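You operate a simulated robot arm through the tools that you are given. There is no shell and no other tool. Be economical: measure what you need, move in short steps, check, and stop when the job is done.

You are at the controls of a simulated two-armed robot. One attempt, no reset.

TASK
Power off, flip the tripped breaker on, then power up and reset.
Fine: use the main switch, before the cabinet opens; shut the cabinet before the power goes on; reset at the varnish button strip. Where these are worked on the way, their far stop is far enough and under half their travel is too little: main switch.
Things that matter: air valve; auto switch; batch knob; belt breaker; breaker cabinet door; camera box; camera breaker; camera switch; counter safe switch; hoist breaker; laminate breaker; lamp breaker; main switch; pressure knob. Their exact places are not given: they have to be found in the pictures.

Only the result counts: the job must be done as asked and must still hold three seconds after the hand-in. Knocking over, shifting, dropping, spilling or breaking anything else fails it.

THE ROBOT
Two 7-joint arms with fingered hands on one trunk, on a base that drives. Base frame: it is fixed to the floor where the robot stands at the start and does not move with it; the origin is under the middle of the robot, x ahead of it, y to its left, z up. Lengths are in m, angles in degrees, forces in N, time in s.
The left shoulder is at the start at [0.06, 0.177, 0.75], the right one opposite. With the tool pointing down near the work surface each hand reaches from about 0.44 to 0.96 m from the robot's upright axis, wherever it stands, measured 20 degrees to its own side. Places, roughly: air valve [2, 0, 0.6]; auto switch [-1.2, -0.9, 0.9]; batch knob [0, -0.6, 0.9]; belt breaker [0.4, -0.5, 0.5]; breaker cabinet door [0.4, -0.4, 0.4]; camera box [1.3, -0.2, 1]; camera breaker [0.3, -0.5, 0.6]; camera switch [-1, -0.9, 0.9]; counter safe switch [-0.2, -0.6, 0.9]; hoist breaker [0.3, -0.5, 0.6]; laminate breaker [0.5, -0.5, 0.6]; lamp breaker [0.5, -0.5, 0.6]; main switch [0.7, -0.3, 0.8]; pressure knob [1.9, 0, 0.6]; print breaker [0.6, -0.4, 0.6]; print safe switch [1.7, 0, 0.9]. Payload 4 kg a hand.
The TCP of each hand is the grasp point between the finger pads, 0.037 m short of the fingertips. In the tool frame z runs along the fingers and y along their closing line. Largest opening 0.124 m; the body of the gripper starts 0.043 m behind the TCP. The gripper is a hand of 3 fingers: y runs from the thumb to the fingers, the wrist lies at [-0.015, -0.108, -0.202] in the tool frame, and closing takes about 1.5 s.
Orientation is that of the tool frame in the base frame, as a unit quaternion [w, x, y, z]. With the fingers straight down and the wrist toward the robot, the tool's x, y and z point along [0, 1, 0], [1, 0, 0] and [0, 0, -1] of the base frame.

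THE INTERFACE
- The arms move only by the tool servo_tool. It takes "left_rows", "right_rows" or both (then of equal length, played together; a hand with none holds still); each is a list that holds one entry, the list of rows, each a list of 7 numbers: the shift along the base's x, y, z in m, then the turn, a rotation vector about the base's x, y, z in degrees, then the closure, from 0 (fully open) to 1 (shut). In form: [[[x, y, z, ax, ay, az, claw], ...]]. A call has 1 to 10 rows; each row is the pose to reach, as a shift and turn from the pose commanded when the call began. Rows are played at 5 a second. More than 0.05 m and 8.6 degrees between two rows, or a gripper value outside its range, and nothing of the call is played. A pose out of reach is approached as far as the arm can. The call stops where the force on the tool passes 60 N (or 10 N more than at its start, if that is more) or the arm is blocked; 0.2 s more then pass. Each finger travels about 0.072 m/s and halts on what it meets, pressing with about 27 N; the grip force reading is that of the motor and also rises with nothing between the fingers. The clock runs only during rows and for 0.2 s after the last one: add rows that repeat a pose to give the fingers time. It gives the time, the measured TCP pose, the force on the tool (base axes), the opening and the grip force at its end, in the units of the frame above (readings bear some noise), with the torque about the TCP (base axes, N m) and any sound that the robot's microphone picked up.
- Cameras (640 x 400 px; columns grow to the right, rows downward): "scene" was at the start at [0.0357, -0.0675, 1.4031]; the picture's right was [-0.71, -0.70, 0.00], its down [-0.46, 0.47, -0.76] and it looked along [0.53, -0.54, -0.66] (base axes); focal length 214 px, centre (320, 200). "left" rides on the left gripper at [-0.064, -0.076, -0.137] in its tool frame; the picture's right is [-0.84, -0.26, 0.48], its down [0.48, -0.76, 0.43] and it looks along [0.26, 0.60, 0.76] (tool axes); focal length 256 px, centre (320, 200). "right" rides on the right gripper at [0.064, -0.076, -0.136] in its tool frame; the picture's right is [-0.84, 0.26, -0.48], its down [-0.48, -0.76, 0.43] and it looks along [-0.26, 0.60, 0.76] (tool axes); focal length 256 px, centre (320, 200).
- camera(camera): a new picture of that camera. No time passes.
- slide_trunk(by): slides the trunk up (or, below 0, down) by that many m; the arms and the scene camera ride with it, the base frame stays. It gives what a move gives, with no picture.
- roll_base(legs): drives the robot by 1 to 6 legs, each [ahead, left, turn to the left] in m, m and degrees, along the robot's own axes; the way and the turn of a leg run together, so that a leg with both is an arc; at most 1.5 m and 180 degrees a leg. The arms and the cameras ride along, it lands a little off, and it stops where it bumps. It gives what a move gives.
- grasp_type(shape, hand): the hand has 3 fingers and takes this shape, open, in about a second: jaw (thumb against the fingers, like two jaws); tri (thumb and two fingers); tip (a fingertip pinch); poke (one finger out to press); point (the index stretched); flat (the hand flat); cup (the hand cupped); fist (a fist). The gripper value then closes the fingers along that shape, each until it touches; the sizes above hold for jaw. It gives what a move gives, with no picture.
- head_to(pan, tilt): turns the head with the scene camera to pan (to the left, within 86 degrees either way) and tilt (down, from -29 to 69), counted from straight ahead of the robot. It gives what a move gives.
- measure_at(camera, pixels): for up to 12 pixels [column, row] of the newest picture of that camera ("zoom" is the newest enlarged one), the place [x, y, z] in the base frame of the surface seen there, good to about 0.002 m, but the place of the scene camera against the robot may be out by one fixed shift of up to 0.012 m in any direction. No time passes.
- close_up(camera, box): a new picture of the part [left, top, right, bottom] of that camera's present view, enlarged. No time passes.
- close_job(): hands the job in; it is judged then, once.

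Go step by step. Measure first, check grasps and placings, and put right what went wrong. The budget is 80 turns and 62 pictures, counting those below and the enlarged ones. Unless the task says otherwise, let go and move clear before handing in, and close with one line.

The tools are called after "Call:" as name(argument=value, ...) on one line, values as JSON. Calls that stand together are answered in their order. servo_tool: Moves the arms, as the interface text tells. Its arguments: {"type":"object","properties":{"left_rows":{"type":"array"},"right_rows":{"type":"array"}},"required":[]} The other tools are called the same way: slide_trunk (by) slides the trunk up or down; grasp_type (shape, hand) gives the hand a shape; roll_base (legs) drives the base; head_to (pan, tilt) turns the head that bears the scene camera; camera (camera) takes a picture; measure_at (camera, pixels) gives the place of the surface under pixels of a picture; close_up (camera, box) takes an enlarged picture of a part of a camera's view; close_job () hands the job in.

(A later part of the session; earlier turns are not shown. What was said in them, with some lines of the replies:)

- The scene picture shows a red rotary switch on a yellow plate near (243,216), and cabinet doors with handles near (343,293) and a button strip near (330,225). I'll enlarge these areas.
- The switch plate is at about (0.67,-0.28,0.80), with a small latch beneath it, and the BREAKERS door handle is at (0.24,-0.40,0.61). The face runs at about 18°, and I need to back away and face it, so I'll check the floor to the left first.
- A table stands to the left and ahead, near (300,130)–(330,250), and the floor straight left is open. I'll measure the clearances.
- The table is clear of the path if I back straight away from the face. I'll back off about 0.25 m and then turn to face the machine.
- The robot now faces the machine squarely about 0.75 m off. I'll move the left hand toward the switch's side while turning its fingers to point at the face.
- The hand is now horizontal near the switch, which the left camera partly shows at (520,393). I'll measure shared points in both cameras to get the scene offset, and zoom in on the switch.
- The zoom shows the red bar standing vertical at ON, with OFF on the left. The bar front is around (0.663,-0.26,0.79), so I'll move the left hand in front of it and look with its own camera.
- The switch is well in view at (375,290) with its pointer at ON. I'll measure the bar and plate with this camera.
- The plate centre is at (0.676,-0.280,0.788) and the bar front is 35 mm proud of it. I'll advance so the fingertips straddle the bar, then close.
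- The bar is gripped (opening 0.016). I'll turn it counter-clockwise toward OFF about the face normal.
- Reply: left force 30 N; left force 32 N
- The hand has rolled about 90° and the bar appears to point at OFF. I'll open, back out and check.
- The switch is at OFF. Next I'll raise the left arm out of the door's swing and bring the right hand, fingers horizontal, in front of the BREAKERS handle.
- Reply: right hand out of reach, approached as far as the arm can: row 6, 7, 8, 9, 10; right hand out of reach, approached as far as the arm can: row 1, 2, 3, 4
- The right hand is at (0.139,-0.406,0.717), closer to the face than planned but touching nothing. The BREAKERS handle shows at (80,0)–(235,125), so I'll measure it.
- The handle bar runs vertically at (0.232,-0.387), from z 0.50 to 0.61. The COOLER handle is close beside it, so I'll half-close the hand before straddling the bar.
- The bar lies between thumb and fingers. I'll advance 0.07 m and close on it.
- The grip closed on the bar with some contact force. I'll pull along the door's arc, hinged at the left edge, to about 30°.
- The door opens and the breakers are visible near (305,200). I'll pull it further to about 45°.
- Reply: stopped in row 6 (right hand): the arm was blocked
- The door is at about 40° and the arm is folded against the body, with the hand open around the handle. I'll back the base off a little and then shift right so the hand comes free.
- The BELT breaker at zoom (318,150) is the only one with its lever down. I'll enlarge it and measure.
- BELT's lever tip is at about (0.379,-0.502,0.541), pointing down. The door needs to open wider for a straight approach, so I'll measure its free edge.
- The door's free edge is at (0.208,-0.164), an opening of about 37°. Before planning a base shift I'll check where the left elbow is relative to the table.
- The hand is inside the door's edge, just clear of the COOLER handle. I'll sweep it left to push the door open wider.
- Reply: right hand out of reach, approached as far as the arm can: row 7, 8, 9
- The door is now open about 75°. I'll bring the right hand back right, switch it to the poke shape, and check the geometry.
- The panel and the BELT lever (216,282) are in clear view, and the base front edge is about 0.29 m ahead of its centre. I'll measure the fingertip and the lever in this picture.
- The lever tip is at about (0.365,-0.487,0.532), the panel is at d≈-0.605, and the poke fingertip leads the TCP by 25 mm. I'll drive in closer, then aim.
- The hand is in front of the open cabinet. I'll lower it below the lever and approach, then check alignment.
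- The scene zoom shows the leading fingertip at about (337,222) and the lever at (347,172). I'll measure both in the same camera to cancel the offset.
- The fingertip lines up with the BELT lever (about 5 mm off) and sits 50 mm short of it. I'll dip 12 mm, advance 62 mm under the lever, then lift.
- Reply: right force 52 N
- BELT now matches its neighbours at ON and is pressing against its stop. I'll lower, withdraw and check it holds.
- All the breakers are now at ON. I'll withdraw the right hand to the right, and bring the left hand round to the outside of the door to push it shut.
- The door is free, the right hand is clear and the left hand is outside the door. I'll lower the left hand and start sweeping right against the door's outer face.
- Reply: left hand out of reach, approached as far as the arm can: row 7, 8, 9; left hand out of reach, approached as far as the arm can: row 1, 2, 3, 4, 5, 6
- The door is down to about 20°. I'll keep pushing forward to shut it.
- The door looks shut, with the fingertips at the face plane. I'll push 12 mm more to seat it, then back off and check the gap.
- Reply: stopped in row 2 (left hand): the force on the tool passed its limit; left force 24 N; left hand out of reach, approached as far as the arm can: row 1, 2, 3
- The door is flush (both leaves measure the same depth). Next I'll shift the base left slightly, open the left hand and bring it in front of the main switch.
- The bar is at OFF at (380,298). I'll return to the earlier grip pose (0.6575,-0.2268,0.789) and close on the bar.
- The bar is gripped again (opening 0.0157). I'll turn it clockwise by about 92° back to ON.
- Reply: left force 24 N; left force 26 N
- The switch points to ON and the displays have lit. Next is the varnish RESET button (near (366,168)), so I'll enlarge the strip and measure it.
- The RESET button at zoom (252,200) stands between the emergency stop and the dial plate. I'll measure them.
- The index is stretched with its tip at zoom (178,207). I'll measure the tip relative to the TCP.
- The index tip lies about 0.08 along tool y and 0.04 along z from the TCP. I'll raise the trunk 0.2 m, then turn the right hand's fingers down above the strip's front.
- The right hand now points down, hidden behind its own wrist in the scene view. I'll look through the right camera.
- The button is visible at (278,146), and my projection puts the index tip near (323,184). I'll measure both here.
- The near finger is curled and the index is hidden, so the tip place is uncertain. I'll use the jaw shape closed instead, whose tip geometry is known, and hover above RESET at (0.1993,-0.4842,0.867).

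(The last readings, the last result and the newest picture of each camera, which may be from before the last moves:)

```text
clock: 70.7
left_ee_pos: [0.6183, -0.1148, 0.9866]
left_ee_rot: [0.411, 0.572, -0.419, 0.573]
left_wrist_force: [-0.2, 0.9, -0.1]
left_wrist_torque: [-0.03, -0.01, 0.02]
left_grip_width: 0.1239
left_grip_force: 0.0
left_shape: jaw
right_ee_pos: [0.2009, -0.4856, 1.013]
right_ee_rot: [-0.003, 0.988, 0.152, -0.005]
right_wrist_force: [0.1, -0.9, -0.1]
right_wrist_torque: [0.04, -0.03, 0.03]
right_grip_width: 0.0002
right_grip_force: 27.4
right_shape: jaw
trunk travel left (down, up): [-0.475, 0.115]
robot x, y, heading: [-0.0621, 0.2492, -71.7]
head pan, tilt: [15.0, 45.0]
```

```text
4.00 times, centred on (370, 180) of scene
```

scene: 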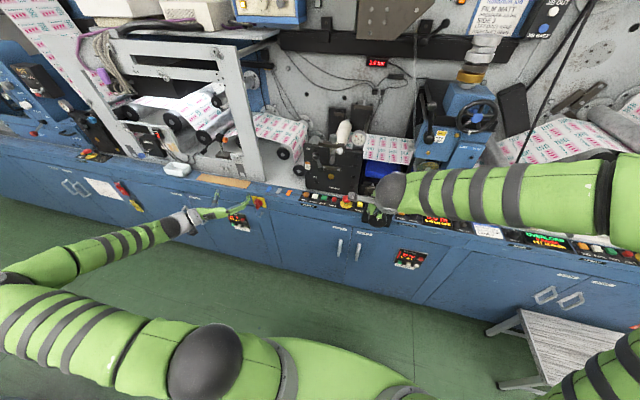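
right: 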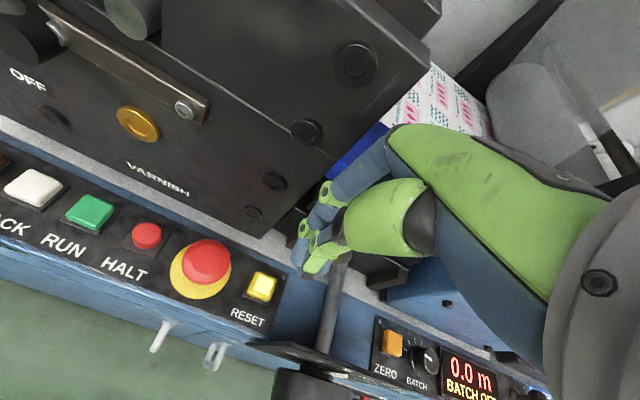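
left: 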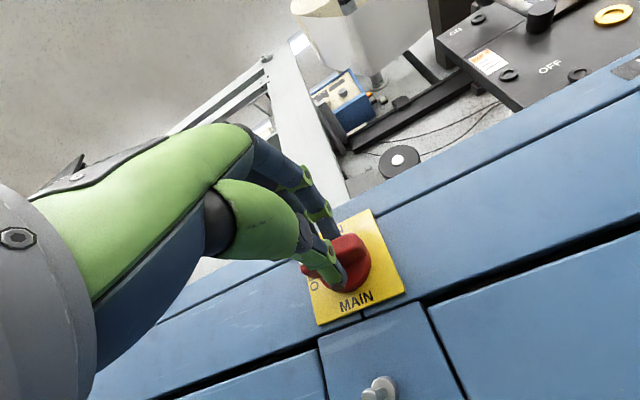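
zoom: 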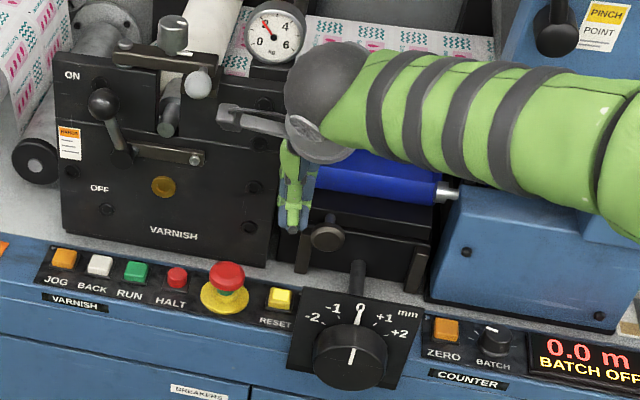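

The hand hovers above, and the RESET button shows at (262,287). I'll re-measure it and the fingertips.

Call:
measure_at(camera="right", pixels=[[262, 284], [255, 280], [271, 284], [260, 296], [206, 262], [180, 280], [302, 262], [318, 262], [245, 344], [335, 285], [250, 300]])

```text
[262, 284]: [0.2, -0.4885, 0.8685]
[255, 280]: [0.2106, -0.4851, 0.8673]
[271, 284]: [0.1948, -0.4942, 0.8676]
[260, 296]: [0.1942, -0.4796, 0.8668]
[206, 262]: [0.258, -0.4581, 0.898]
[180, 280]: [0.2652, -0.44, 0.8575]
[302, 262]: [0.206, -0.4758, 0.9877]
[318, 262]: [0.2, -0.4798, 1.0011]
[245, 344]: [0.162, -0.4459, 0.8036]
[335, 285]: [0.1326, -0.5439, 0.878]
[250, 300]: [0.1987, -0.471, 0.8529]
```

The button centre is at (0.200,-0.4875,0.868), right below the fingertips. I'll descend and press gently, watching the force.

Call:
servo_tool(right_rows=[[[0, -0.002, -0.04, 0, 0, 0, 1], [0, -0.002, -0.08, 0, 0, 0, 1], [0, -0.002, -0.1, 0, 0, 0, 1], [0, -0.002, -0.106, 0, 0, 0, 1], [0, -0.002, -0.111, 0, 0, 0, 1], [0, -0.002, -0.115, 0, 0, 0, 1], [0, -0.002, -0.115, 0, 0, 0, 1]]])

Call:
camera(camera="right")

```text
clock: 72.3
left_ee_pos: [0.6192, -0.1139, 0.9881]
left_ee_rot: [0.412, 0.572, -0.419, 0.573]
left_wrist_force: [0.4, 0.0, -1.0]
left_wrist_torque: [0.01, -0.01, -0.01]
left_grip_width: 0.1236
left_grip_force: 0.1
left_shape: jaw
right_ee_pos: [0.2, -0.4855, 0.8987]
right_ee_rot: [-0.002, 0.988, 0.152, -0.004]
right_wrist_force: [-0.4, -0.4, 3.6]
right_wrist_torque: [-0.04, -0.01, 0.0]
right_grip_width: 0.0
right_grip_force: 27.3
right_shape: jaw
trunk travel left (down, up): [-0.475, 0.115]
robot x, y, heading: [-0.059, 0.2446, -71.9]
head pan, tilt: [15.0, 45.0]
heard: click
```

```text
9 pictures are left
```

right: 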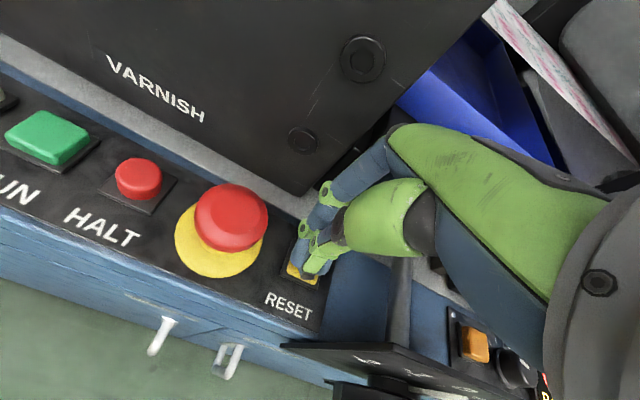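

A click was heard with 3.6 N on the button, so RESET was pressed. I'll lift straight up, move clear and check.

Call:
servo_tool(right_rows=[[[0, 0, 0.04, 0, 0, 0, 1], [0, 0, 0.08, 0, 0, 0, 1], [0, 0, 0.12, 0, 0, 0, 1], [0, 0, 0.16, 0, 0, 0, 1], [-0.0125, 0.038, 0.18, 0, 0, 0, 1], [-0.025, 0.076, 0.2, 0, 0, 0, 1], [-0.0375, 0.114, 0.2, 0, 0, 0, 1], [-0.05, 0.152, 0.2, 0, 0, 0, 1], [-0.0625, 0.19, 0.2, 0, 0, 0, 1], [-0.075, 0.228, 0.2, 0, 0, 0, 1]]])

Call:
camera(camera="right")

Call:
camera(camera="scene")

Call:
close_up(camera="scene", box=[230, 150, 390, 270])

```text
clock: 74.5
left_ee_pos: [0.6192, -0.1118, 0.9884]
left_ee_rot: [0.412, 0.572, -0.418, 0.574]
left_wrist_force: [0.3, -1.4, 0.0]
left_wrist_torque: [0.01, 0.0, 0.03]
left_grip_width: 0.1235
left_grip_force: 0.2
left_shape: jaw
right_ee_pos: [0.1266, -0.2568, 1.0977]
right_ee_rot: [-0.002, 0.988, 0.153, -0.005]
right_wrist_force: [-0.1, 0.4, 0.0]
right_wrist_torque: [-0.02, -0.01, -0.02]
right_grip_width: 0.0
right_grip_force: 26.9
right_shape: jaw
trunk travel left (down, up): [-0.475, 0.115]
robot x, y, heading: [-0.0589, 0.2476, -71.8]
head pan, tilt: [15.0, 45.0]
```

```text
8 pictures are left
```

right: 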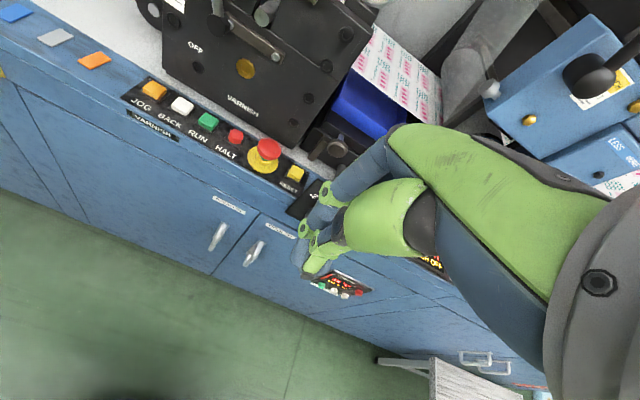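

```text
7 pictures are left
```

scene: 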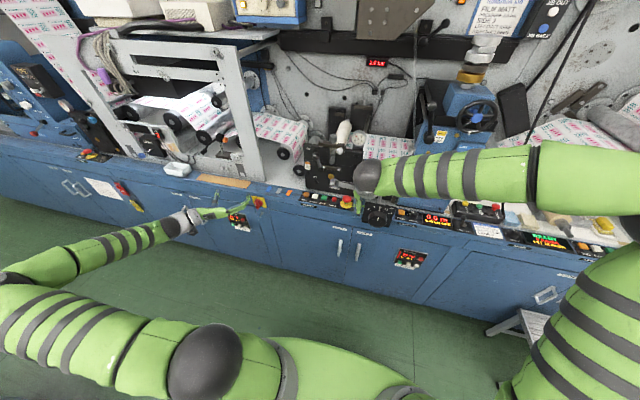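

```text
3.33 times, centred on (310, 210) of scene
```

zoom: 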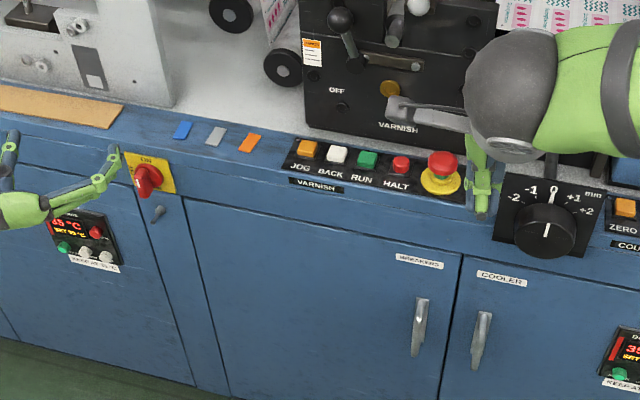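

The door is shut, the switch is ON, and the RESET lamp no longer appears lit. I'll read the display at (545,240), which has changed.

Call:
close_up(camera="scene", box=[500, 220, 600, 260])

```text
6.40 times, centred on (550, 240) of scene
```

zoom: 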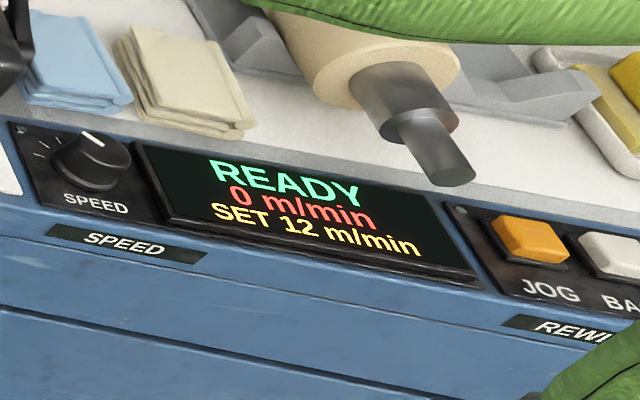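

The display reads READY, the door is shut, the main switch is ON and both hands are clear. I'm handing in.

Call:
close_job()

```text
The job is handed in.
```

The job is handed in. I turned the main switch off, opened the cabinet, flipped the tripped belt breaker on, shut the door, turned the power back on and pressed reset at the varnish strip; the display now reads READY.
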